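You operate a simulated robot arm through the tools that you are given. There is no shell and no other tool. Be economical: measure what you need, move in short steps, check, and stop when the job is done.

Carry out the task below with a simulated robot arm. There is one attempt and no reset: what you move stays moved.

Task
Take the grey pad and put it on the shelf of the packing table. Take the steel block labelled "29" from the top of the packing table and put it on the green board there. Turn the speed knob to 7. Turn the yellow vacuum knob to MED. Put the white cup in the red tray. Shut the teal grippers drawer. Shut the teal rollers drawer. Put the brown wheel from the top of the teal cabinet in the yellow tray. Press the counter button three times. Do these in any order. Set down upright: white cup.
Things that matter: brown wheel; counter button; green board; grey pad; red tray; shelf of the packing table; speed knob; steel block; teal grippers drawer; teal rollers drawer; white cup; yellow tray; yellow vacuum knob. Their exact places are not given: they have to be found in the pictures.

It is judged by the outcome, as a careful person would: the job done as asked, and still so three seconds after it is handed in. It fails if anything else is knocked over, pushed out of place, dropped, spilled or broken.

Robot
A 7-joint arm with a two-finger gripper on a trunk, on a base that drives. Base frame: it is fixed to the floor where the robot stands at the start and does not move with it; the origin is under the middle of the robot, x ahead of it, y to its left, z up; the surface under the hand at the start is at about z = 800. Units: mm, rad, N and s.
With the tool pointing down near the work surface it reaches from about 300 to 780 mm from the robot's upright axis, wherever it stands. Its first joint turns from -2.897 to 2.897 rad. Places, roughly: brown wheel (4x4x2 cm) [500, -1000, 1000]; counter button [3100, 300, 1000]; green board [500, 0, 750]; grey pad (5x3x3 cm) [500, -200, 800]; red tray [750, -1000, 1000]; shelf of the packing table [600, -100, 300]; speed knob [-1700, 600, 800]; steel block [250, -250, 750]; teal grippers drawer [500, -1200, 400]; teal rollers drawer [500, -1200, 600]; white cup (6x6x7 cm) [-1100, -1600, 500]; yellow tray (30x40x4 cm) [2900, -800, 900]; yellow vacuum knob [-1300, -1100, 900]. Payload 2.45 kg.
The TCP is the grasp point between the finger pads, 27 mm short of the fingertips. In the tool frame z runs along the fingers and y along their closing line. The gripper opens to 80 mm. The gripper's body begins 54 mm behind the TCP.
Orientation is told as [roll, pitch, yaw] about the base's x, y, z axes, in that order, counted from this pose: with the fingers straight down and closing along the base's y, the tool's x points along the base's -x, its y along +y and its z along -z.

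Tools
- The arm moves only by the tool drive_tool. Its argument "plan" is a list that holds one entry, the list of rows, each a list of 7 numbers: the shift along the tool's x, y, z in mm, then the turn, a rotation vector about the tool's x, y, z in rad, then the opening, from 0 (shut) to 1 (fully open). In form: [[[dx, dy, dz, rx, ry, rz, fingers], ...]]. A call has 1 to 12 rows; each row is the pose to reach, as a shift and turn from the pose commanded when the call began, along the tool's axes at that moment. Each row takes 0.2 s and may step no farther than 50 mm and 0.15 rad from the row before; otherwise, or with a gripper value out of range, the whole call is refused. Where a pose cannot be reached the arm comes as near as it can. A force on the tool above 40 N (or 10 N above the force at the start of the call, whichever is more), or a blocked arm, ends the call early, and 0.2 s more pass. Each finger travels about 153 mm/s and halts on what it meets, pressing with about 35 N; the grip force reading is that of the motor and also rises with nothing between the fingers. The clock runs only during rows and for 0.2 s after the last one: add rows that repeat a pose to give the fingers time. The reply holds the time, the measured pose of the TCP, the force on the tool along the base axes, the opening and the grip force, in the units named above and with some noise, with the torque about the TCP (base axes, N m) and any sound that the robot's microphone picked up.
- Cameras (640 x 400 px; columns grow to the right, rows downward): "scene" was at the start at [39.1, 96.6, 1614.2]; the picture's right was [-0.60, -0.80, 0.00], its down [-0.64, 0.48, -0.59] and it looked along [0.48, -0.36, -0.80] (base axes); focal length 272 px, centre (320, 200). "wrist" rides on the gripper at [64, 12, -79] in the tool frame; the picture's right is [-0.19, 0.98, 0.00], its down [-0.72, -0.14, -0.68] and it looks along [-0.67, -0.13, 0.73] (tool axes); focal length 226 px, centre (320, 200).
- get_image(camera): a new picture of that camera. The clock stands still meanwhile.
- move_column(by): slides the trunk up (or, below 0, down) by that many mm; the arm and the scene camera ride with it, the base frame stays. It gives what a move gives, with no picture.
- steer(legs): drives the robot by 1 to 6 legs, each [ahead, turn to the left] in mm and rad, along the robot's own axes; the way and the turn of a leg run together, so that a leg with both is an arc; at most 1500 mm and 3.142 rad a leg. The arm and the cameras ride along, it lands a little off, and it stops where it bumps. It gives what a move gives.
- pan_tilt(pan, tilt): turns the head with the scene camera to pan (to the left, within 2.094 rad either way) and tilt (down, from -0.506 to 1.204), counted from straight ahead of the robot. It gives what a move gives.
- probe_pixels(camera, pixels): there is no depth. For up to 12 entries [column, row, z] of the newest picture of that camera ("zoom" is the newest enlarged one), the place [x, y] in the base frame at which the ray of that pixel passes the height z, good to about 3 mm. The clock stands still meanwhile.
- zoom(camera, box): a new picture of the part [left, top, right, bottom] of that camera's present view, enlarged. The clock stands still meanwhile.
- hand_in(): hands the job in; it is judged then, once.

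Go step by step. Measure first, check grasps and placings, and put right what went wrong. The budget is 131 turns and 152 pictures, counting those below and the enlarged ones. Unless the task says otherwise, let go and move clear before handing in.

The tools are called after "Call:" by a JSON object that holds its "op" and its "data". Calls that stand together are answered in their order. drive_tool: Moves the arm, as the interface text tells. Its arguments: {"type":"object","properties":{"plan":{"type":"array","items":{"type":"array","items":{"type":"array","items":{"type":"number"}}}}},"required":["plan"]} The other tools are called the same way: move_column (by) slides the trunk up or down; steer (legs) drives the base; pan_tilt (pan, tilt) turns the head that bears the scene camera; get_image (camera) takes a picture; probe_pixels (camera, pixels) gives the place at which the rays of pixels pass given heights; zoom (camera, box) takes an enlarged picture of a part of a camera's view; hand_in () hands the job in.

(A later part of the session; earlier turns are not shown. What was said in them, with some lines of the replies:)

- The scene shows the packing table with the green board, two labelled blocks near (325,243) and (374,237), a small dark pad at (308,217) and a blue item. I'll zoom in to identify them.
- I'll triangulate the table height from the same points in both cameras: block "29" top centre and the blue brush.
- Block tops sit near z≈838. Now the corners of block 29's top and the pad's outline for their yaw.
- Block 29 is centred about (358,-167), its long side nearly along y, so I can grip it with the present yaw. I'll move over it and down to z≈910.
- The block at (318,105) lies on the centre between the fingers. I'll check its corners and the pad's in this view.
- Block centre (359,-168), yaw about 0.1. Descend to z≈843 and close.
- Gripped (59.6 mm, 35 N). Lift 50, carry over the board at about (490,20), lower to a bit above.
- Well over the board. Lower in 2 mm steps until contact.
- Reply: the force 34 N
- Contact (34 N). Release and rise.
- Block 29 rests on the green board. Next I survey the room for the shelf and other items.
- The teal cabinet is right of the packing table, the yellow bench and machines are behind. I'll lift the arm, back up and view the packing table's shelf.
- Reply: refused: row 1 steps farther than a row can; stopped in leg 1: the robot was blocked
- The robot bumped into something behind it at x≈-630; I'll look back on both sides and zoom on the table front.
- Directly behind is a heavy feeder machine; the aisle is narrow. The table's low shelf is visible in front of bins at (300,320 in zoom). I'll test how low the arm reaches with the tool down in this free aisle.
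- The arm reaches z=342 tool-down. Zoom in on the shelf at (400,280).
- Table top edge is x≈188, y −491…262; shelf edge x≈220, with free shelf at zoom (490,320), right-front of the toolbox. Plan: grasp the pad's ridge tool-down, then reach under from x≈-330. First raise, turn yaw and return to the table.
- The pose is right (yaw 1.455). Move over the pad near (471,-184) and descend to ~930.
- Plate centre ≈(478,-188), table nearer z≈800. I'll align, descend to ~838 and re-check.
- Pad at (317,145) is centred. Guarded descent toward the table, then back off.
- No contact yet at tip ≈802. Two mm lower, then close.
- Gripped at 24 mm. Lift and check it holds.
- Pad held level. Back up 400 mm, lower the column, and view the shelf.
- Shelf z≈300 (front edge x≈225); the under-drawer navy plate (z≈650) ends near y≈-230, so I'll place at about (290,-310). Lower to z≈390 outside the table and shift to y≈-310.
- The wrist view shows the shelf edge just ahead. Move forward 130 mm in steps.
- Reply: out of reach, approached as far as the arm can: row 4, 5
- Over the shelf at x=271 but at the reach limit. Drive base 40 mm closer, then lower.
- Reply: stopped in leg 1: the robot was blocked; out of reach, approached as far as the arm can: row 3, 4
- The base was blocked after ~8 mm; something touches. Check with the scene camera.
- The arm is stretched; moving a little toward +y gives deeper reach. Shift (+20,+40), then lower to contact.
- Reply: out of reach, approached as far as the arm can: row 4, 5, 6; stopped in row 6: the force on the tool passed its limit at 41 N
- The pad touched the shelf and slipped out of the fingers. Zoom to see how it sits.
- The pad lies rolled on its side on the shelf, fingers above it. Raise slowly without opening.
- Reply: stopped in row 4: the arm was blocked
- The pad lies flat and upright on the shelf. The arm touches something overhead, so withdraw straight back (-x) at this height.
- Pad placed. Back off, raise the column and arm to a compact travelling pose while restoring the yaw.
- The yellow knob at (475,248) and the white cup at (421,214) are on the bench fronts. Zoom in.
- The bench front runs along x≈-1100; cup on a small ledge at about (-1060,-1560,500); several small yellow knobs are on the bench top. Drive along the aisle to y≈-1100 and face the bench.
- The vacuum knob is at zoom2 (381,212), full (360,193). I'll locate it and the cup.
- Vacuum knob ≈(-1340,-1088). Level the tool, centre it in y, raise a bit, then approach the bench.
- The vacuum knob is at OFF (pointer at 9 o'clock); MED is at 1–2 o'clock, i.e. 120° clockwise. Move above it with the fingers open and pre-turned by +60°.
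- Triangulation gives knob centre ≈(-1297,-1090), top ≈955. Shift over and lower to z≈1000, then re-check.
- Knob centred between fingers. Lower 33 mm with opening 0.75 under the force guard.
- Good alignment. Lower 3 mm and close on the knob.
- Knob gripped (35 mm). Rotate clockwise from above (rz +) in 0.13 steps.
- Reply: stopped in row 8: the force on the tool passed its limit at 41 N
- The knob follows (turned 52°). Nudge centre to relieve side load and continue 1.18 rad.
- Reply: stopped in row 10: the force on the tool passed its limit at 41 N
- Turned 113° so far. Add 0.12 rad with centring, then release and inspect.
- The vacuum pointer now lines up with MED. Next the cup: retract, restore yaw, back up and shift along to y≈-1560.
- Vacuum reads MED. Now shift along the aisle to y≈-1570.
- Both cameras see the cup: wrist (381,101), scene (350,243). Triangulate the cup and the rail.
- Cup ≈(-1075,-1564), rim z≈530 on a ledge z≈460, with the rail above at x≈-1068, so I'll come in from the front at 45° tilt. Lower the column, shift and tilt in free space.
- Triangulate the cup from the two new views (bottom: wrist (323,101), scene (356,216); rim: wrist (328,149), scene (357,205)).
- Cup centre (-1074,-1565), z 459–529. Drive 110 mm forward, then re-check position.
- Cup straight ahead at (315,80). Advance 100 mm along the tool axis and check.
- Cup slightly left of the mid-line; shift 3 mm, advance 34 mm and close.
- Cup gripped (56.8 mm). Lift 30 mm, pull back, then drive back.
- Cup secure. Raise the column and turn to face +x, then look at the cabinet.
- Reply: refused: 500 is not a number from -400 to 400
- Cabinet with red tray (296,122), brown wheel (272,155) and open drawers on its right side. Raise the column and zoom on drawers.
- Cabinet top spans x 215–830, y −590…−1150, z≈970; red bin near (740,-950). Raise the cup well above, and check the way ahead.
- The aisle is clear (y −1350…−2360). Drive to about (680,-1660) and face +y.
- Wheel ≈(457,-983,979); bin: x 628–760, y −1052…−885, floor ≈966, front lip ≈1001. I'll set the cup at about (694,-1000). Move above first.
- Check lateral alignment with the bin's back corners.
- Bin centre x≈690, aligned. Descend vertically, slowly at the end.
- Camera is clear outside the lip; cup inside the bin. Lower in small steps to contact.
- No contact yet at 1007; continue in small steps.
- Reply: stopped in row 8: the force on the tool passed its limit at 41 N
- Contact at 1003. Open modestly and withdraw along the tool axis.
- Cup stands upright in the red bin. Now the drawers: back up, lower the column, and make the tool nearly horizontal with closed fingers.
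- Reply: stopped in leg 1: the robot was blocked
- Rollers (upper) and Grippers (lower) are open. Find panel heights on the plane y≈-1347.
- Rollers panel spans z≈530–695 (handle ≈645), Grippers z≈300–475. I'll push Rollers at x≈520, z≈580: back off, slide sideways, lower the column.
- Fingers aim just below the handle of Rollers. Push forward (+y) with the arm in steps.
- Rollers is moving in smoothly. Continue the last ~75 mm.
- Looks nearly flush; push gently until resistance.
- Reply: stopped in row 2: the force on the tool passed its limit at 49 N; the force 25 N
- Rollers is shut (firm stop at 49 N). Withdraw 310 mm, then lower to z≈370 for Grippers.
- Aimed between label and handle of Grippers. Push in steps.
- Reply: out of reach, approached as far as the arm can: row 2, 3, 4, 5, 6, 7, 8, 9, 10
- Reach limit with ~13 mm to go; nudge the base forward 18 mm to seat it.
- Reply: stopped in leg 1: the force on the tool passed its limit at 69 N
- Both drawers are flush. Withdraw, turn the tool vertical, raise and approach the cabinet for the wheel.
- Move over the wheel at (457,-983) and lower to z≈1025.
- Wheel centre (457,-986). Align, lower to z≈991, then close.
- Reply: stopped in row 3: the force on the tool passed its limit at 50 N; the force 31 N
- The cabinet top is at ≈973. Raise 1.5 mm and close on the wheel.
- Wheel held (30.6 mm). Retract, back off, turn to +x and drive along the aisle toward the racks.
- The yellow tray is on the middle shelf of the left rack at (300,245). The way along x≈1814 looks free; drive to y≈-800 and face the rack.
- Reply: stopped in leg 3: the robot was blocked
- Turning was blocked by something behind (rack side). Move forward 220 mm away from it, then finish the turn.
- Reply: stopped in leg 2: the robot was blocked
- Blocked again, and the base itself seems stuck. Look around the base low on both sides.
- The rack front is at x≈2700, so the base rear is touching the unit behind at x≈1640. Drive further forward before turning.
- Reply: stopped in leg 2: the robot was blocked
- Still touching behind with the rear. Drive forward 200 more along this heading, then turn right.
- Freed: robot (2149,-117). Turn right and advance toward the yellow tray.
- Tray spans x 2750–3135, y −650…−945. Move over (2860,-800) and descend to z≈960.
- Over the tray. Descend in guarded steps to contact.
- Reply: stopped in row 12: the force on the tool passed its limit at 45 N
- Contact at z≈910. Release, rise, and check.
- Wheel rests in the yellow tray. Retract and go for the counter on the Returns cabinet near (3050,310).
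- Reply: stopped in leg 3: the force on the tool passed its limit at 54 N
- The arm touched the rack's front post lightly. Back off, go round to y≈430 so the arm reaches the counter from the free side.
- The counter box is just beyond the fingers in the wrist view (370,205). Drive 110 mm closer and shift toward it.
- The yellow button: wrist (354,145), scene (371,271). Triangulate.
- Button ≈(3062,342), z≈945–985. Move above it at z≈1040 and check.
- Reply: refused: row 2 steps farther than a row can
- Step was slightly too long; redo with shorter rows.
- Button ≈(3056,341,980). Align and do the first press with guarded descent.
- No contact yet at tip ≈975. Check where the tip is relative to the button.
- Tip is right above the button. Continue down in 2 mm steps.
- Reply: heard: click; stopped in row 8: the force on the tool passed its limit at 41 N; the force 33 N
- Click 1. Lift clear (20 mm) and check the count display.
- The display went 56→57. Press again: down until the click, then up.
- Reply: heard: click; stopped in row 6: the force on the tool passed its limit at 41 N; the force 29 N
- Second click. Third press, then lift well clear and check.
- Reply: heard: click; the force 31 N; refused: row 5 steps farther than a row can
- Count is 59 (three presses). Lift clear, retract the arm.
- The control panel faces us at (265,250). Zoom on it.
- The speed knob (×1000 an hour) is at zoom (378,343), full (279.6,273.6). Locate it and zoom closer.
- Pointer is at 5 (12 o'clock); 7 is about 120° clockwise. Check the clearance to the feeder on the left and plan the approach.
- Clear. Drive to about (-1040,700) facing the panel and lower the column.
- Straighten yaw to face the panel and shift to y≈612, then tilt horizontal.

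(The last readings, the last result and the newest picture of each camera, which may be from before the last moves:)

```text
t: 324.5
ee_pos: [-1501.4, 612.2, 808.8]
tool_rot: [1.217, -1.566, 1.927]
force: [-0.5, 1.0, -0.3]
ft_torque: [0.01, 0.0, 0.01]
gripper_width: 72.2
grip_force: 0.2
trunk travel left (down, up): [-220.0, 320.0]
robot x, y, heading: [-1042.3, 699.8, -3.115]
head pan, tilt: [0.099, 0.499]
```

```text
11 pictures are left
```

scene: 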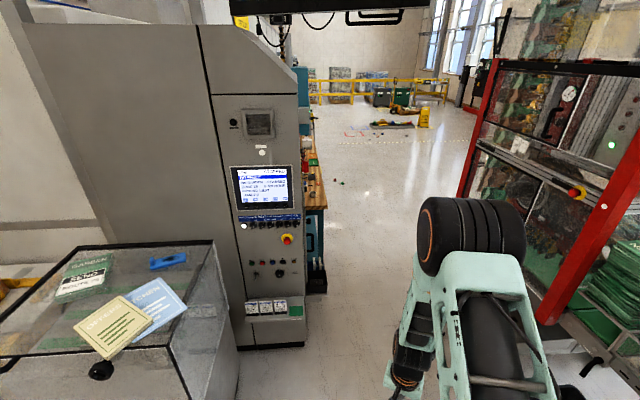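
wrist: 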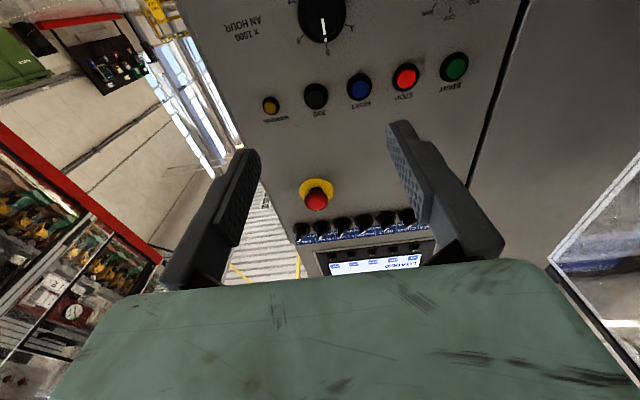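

Tool is horizontal; the knob shows at wrist (321,18). Triangulate with the scene ray.

Call:
{"op": "probe_pixels", "data": {"camera": "wrist", "pixels": [[321, 20, 755], [321, 20, 760], [321, 20, 765], [321, 20, 770], [321, 20, 775], [321, 20, 785], [321, 20, 800]]}}

```text
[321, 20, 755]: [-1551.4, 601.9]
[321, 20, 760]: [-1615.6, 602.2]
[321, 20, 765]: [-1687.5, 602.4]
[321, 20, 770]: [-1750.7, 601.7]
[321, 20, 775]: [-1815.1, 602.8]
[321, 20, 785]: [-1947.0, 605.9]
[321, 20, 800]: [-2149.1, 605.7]
```

Knob front ≈(-1736,602,768). Lower/align, pre-turn −60°, and advance to x≈-1640.

Call:
{"op": "drive_tool", "data": {"plan": [[[20, 5, 0, 0, 0, -0.13, 0.9], [41, 10, 0, 0, 0, -0.26, 0.9], [41, 10, 30, 0, 0, -0.39, 0.9], [41, 10, 60, 0, 0, -0.52, 0.9], [41, 10, 90, 0, 0, -0.65, 0.9], [41, 10, 115, 0, 0, -0.78, 0.9], [41, 10, 135, 0, 0, -0.91, 0.9], [41, 10, 145, 0, 0, -1.05, 0.9], [41, 10, 145, 0, 0, -1.05, 0.9]]]}}

Call:
{"op": "get_image", "data": {"camera": "wrist"}}

```text
t: 326.5
ee_pos: [-1645.0, 602.9, 767.6]
tool_rot: [-1.568, -0.524, -1.571]
force: [-0.7, 0.6, 0.7]
ft_torque: [0.01, 0.01, -0.01]
gripper_width: 72.2
grip_force: 0.0
trunk travel left (down, up): [-220.0, 320.0]
robot x, y, heading: [-1043.9, 697.4, -3.119]
head pan, tilt: [0.099, 0.499]
```

```text
10 pictures are left
```

wrist: 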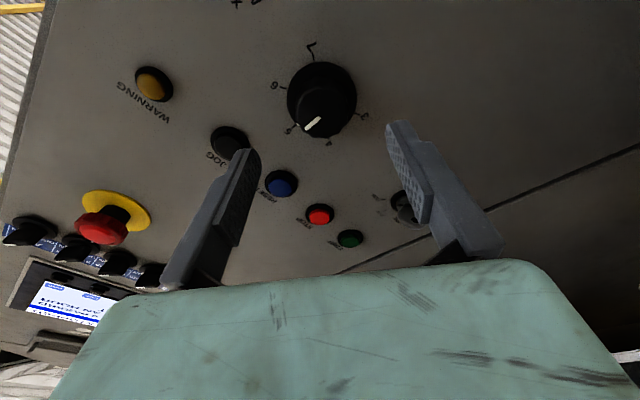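

Knob centred at (319,112). Advance ~80 mm under the guard with opening 0.7.

Call:
{"op": "drive_tool", "data": {"plan": [[[0, 0, 30, 0, 0, 0, 0.7], [0, 0, 50, 0, 0, 0, 0.7], [0, 0, 62, 0, 0, 0, 0.7], [0, 0, 70, 0, 0, 0, 0.7], [0, 0, 76, 0, 0, 0, 0.7], [0, 0, 76, 0, 0, 0, 0.7]]]}}

Call:
{"op": "get_image", "data": {"camera": "wrist"}}

```text
t: 328.1
ee_pos: [-1718.6, 603.5, 766.0]
tool_rot: [-1.566, -0.519, -1.576]
force: [18.3, 0.4, 9.6]
ft_torque: [0.21, 0.86, -0.27]
gripper_width: 55.6
grip_force: 0.0
trunk travel left (down, up): [-220.0, 320.0]
robot x, y, heading: [-1042.6, 700.4, -3.116]
head pan, tilt: [0.099, 0.499]
stopped in row 6: the force on the tool passed its limit at 41 N (the readings are from after the stop); the commanded pose is now the measured one
```

```text
9 pictures are left
```

wrist: 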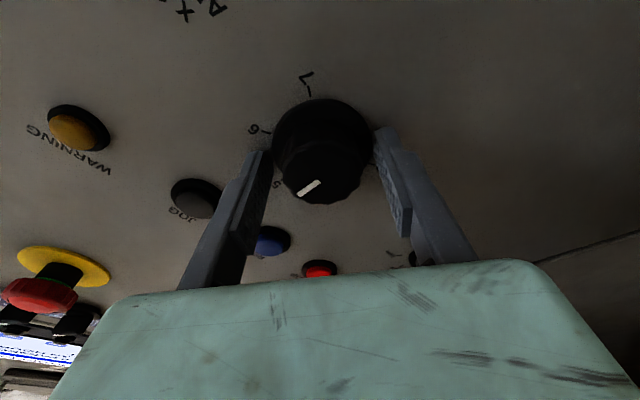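

Fingers straddle the knob and touched the panel. Back off 2 mm and close.

Call:
{"op": "drive_tool", "data": {"plan": [[[0, 0, -2, 0, 0, 0, 0.6], [0, 0, -2, 0, 0, 0, 0.45], [0, 0, -2, 0, 0, 0, 0.3], [0, 0, -2, 0, 0, 0, 0.3]]]}}

```text
t: 329.1
ee_pos: [-1716.7, 602.7, 765.8]
tool_rot: [-1.565, -0.523, -1.573]
force: [-15.1, -3.9, 4.2]
ft_torque: [-0.03, 0.1, 0.03]
gripper_width: 53.0
grip_force: 44.5
trunk travel left (down, up): [-220.0, 320.0]
robot x, y, heading: [-1040.6, 701.7, -3.116]
head pan, tilt: [0.099, 0.499]
```

Grip at 53 mm is on the skirt; open, back off 9 mm and regrip the knob body.

Call:
{"op": "drive_tool", "data": {"plan": [[[0, 0, 0, 0, 0, 0, 0.8], [0, 0, -4, 0, 0, 0, 0.8], [0, 0, -9, 0, 0, 0, 0.8], [0, 0, -9, 0, 0, 0, 0.6], [0, 0, -9, 0, 0, 0, 0.4], [0, 0, -9, 0, 0, 0, 0.25], [0, 0, -9, 0, 0, 0, 0.25]]]}}

Call:
{"op": "get_image", "data": {"camera": "wrist"}}

```text
t: 330.7
ee_pos: [-1707.8, 601.9, 764.5]
tool_rot: [-1.563, -0.526, -1.574]
force: [-5.0, 2.3, 6.8]
ft_torque: [-0.02, 0.23, -0.09]
gripper_width: 37.4
grip_force: 45.2
trunk travel left (down, up): [-220.0, 320.0]
robot x, y, heading: [-1041.2, 702.1, -3.112]
head pan, tilt: [0.099, 0.499]
```

```text
8 pictures are left
```

wrist: 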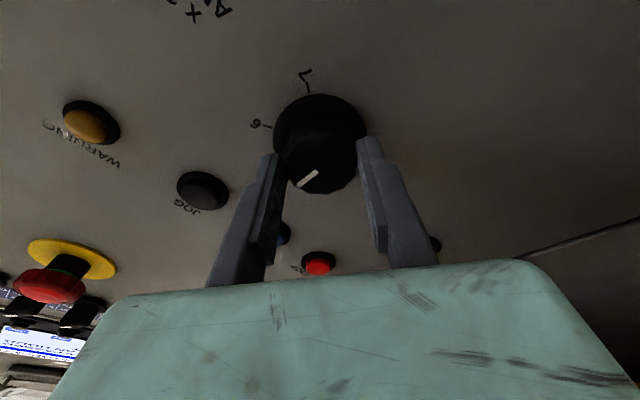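

Gripped at 37 mm. Rotate clockwise (rz+).

Call:
{"op": "drive_tool", "data": {"plan": [[[-0.5, -0.9, 0, 0, 0, 0.05, 0.25], [-0.5, -0.9, 0, 0, 0, 0.18, 0.25], [-0.5, -0.9, 0, 0, 0, 0.31, 0.25], [-0.5, -0.9, 0, 0, 0, 0.44, 0.25], [-0.5, -0.9, 0, 0, 0, 0.57, 0.25], [-0.5, -0.9, 0, 0, 0, 0.7, 0.25], [-0.5, -0.9, 0, 0, 0, 0.83, 0.25], [-0.5, -0.9, 0, 0, 0, 0.96, 0.25], [-0.5, -0.9, 0, 0, 0, 1.05, 0.25]]]}}

```text
t: 332.7
ee_pos: [-1708.2, 601.9, 765.0]
tool_rot: [0.33, -1.56, 2.811]
force: [-0.6, -4.3, -6.4]
ft_torque: [0.02, 0.61, 0.09]
gripper_width: 36.9
grip_force: 45.3
trunk travel left (down, up): [-220.0, 320.0]
robot x, y, heading: [-1041.9, 699.6, -3.118]
head pan, tilt: [0.099, 0.499]
```

Halfway (60°). Continue another 1.05 rad.

Call:
{"op": "drive_tool", "data": {"plan": [[[1, 0.7, 0, 0, 0, 0.1, 0.25], [1, 0.7, 0, 0, 0, 0.23, 0.25], [1, 0.7, 0, 0, 0, 0.36, 0.25], [1, 0.7, 0, 0, 0, 0.49, 0.25], [1, 0.7, 0, 0, 0, 0.62, 0.25], [1, 0.7, 0, 0, 0, 0.75, 0.25], [1, 0.7, 0, 0, 0, 0.88, 0.25], [1, 0.7, 0, 0, 0, 0.98, 0.25], [1, 0.7, 0, 0, 0, 1.05, 0.25], [1, 0.7, 0, 0, 0, 1.05, 0.25]]]}}

Call:
{"op": "get_image", "data": {"camera": "wrist"}}

```text
t: 334.9
ee_pos: [-1708.6, 602.4, 765.5]
tool_rot: [1.561, -0.517, 1.574]
force: [-5.6, -7.2, -4.4]
ft_torque: [0.01, -0.04, 0.4]
gripper_width: 37.3
grip_force: 44.9
trunk travel left (down, up): [-220.0, 320.0]
robot x, y, heading: [-1044.1, 700.2, -3.115]
head pan, tilt: [0.099, 0.499]
```

```text
7 pictures are left
```

wrist: 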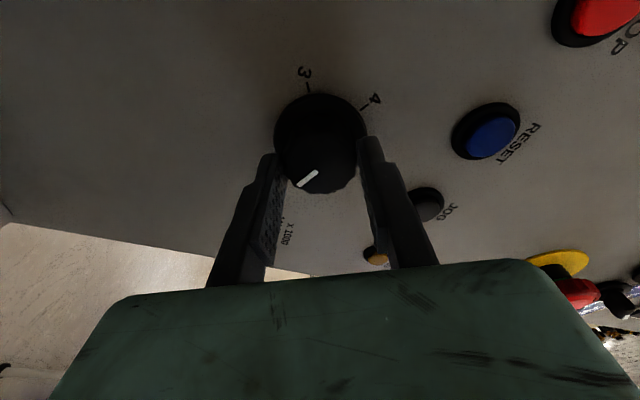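

Released next; back off and verify the pointer.

Call:
{"op": "drive_tool", "data": {"plan": [[[0, 0, 0, 0, 0, 0, 0.5], [0, 0, 0, 0, 0, 0, 0.8], [0, 0, -30, 0, 0, 0, 0.8], [0, 0, -75, 0, 0, 0, 0.8], [0, 0, -120, 0, 0, 0, 0.8]]]}}

Call:
{"op": "zoom", "data": {"camera": "wrist", "box": [250, 0, 390, 140]}}

```text
t: 336.1
ee_pos: [-1586.6, 603.5, 761.9]
tool_rot: [1.563, -0.52, 1.574]
force: [-1.0, 0.7, 0.7]
ft_torque: [0.01, 0.01, 0.02]
gripper_width: 63.8
grip_force: 0.0
trunk travel left (down, up): [-220.0, 320.0]
robot x, y, heading: [-1042.4, 699.2, -3.114]
head pan, tilt: [0.099, 0.499]
```

```text
2.86 times, centred on (320, 70) of wrist
```

zoom: 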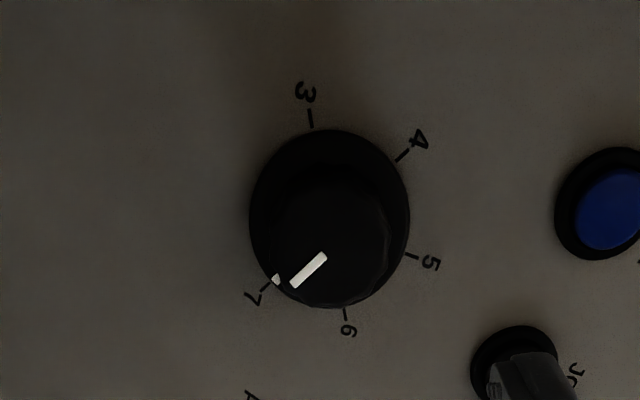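

The pointer and its skirt mark line up exactly with 7, and the gripper is open and clear. All nine jobs have been checked, so I'm handing in.

Call:
{"op": "hand_in", "data": {}}

```text
The job is handed in.
```

I finished all nine jobs, checked each one in the pictures, and handed the job in with the gripper open and clear.

- **Grey pad:** it slipped from the fingers as it touched the shelf of the packing table. It ended up lying flat and upright there.
- **Steel block "29":** it is on the green board.
- **Speed knob:** it is set to 7.
- **Yellow vacuum knob:** it is set to MED.
- **White cup:** it stands upright in the red tray. The tray moved about 4 mm when I set the cup down.
- **Teal grippers and rollers drawers:** both are shut.
- **Brown wheel:** it is in the yellow tray.
- **Counter button:** I pressed it three times, and the display went from 56 to 59.

While driving and reaching, the robot bumped the feeder machine, the bench by the door, a rack's front post and the unit behind the packing table. I saw nothing knocked over or out of place in the pictures afterwards, but I didn't go back to each spot to check.
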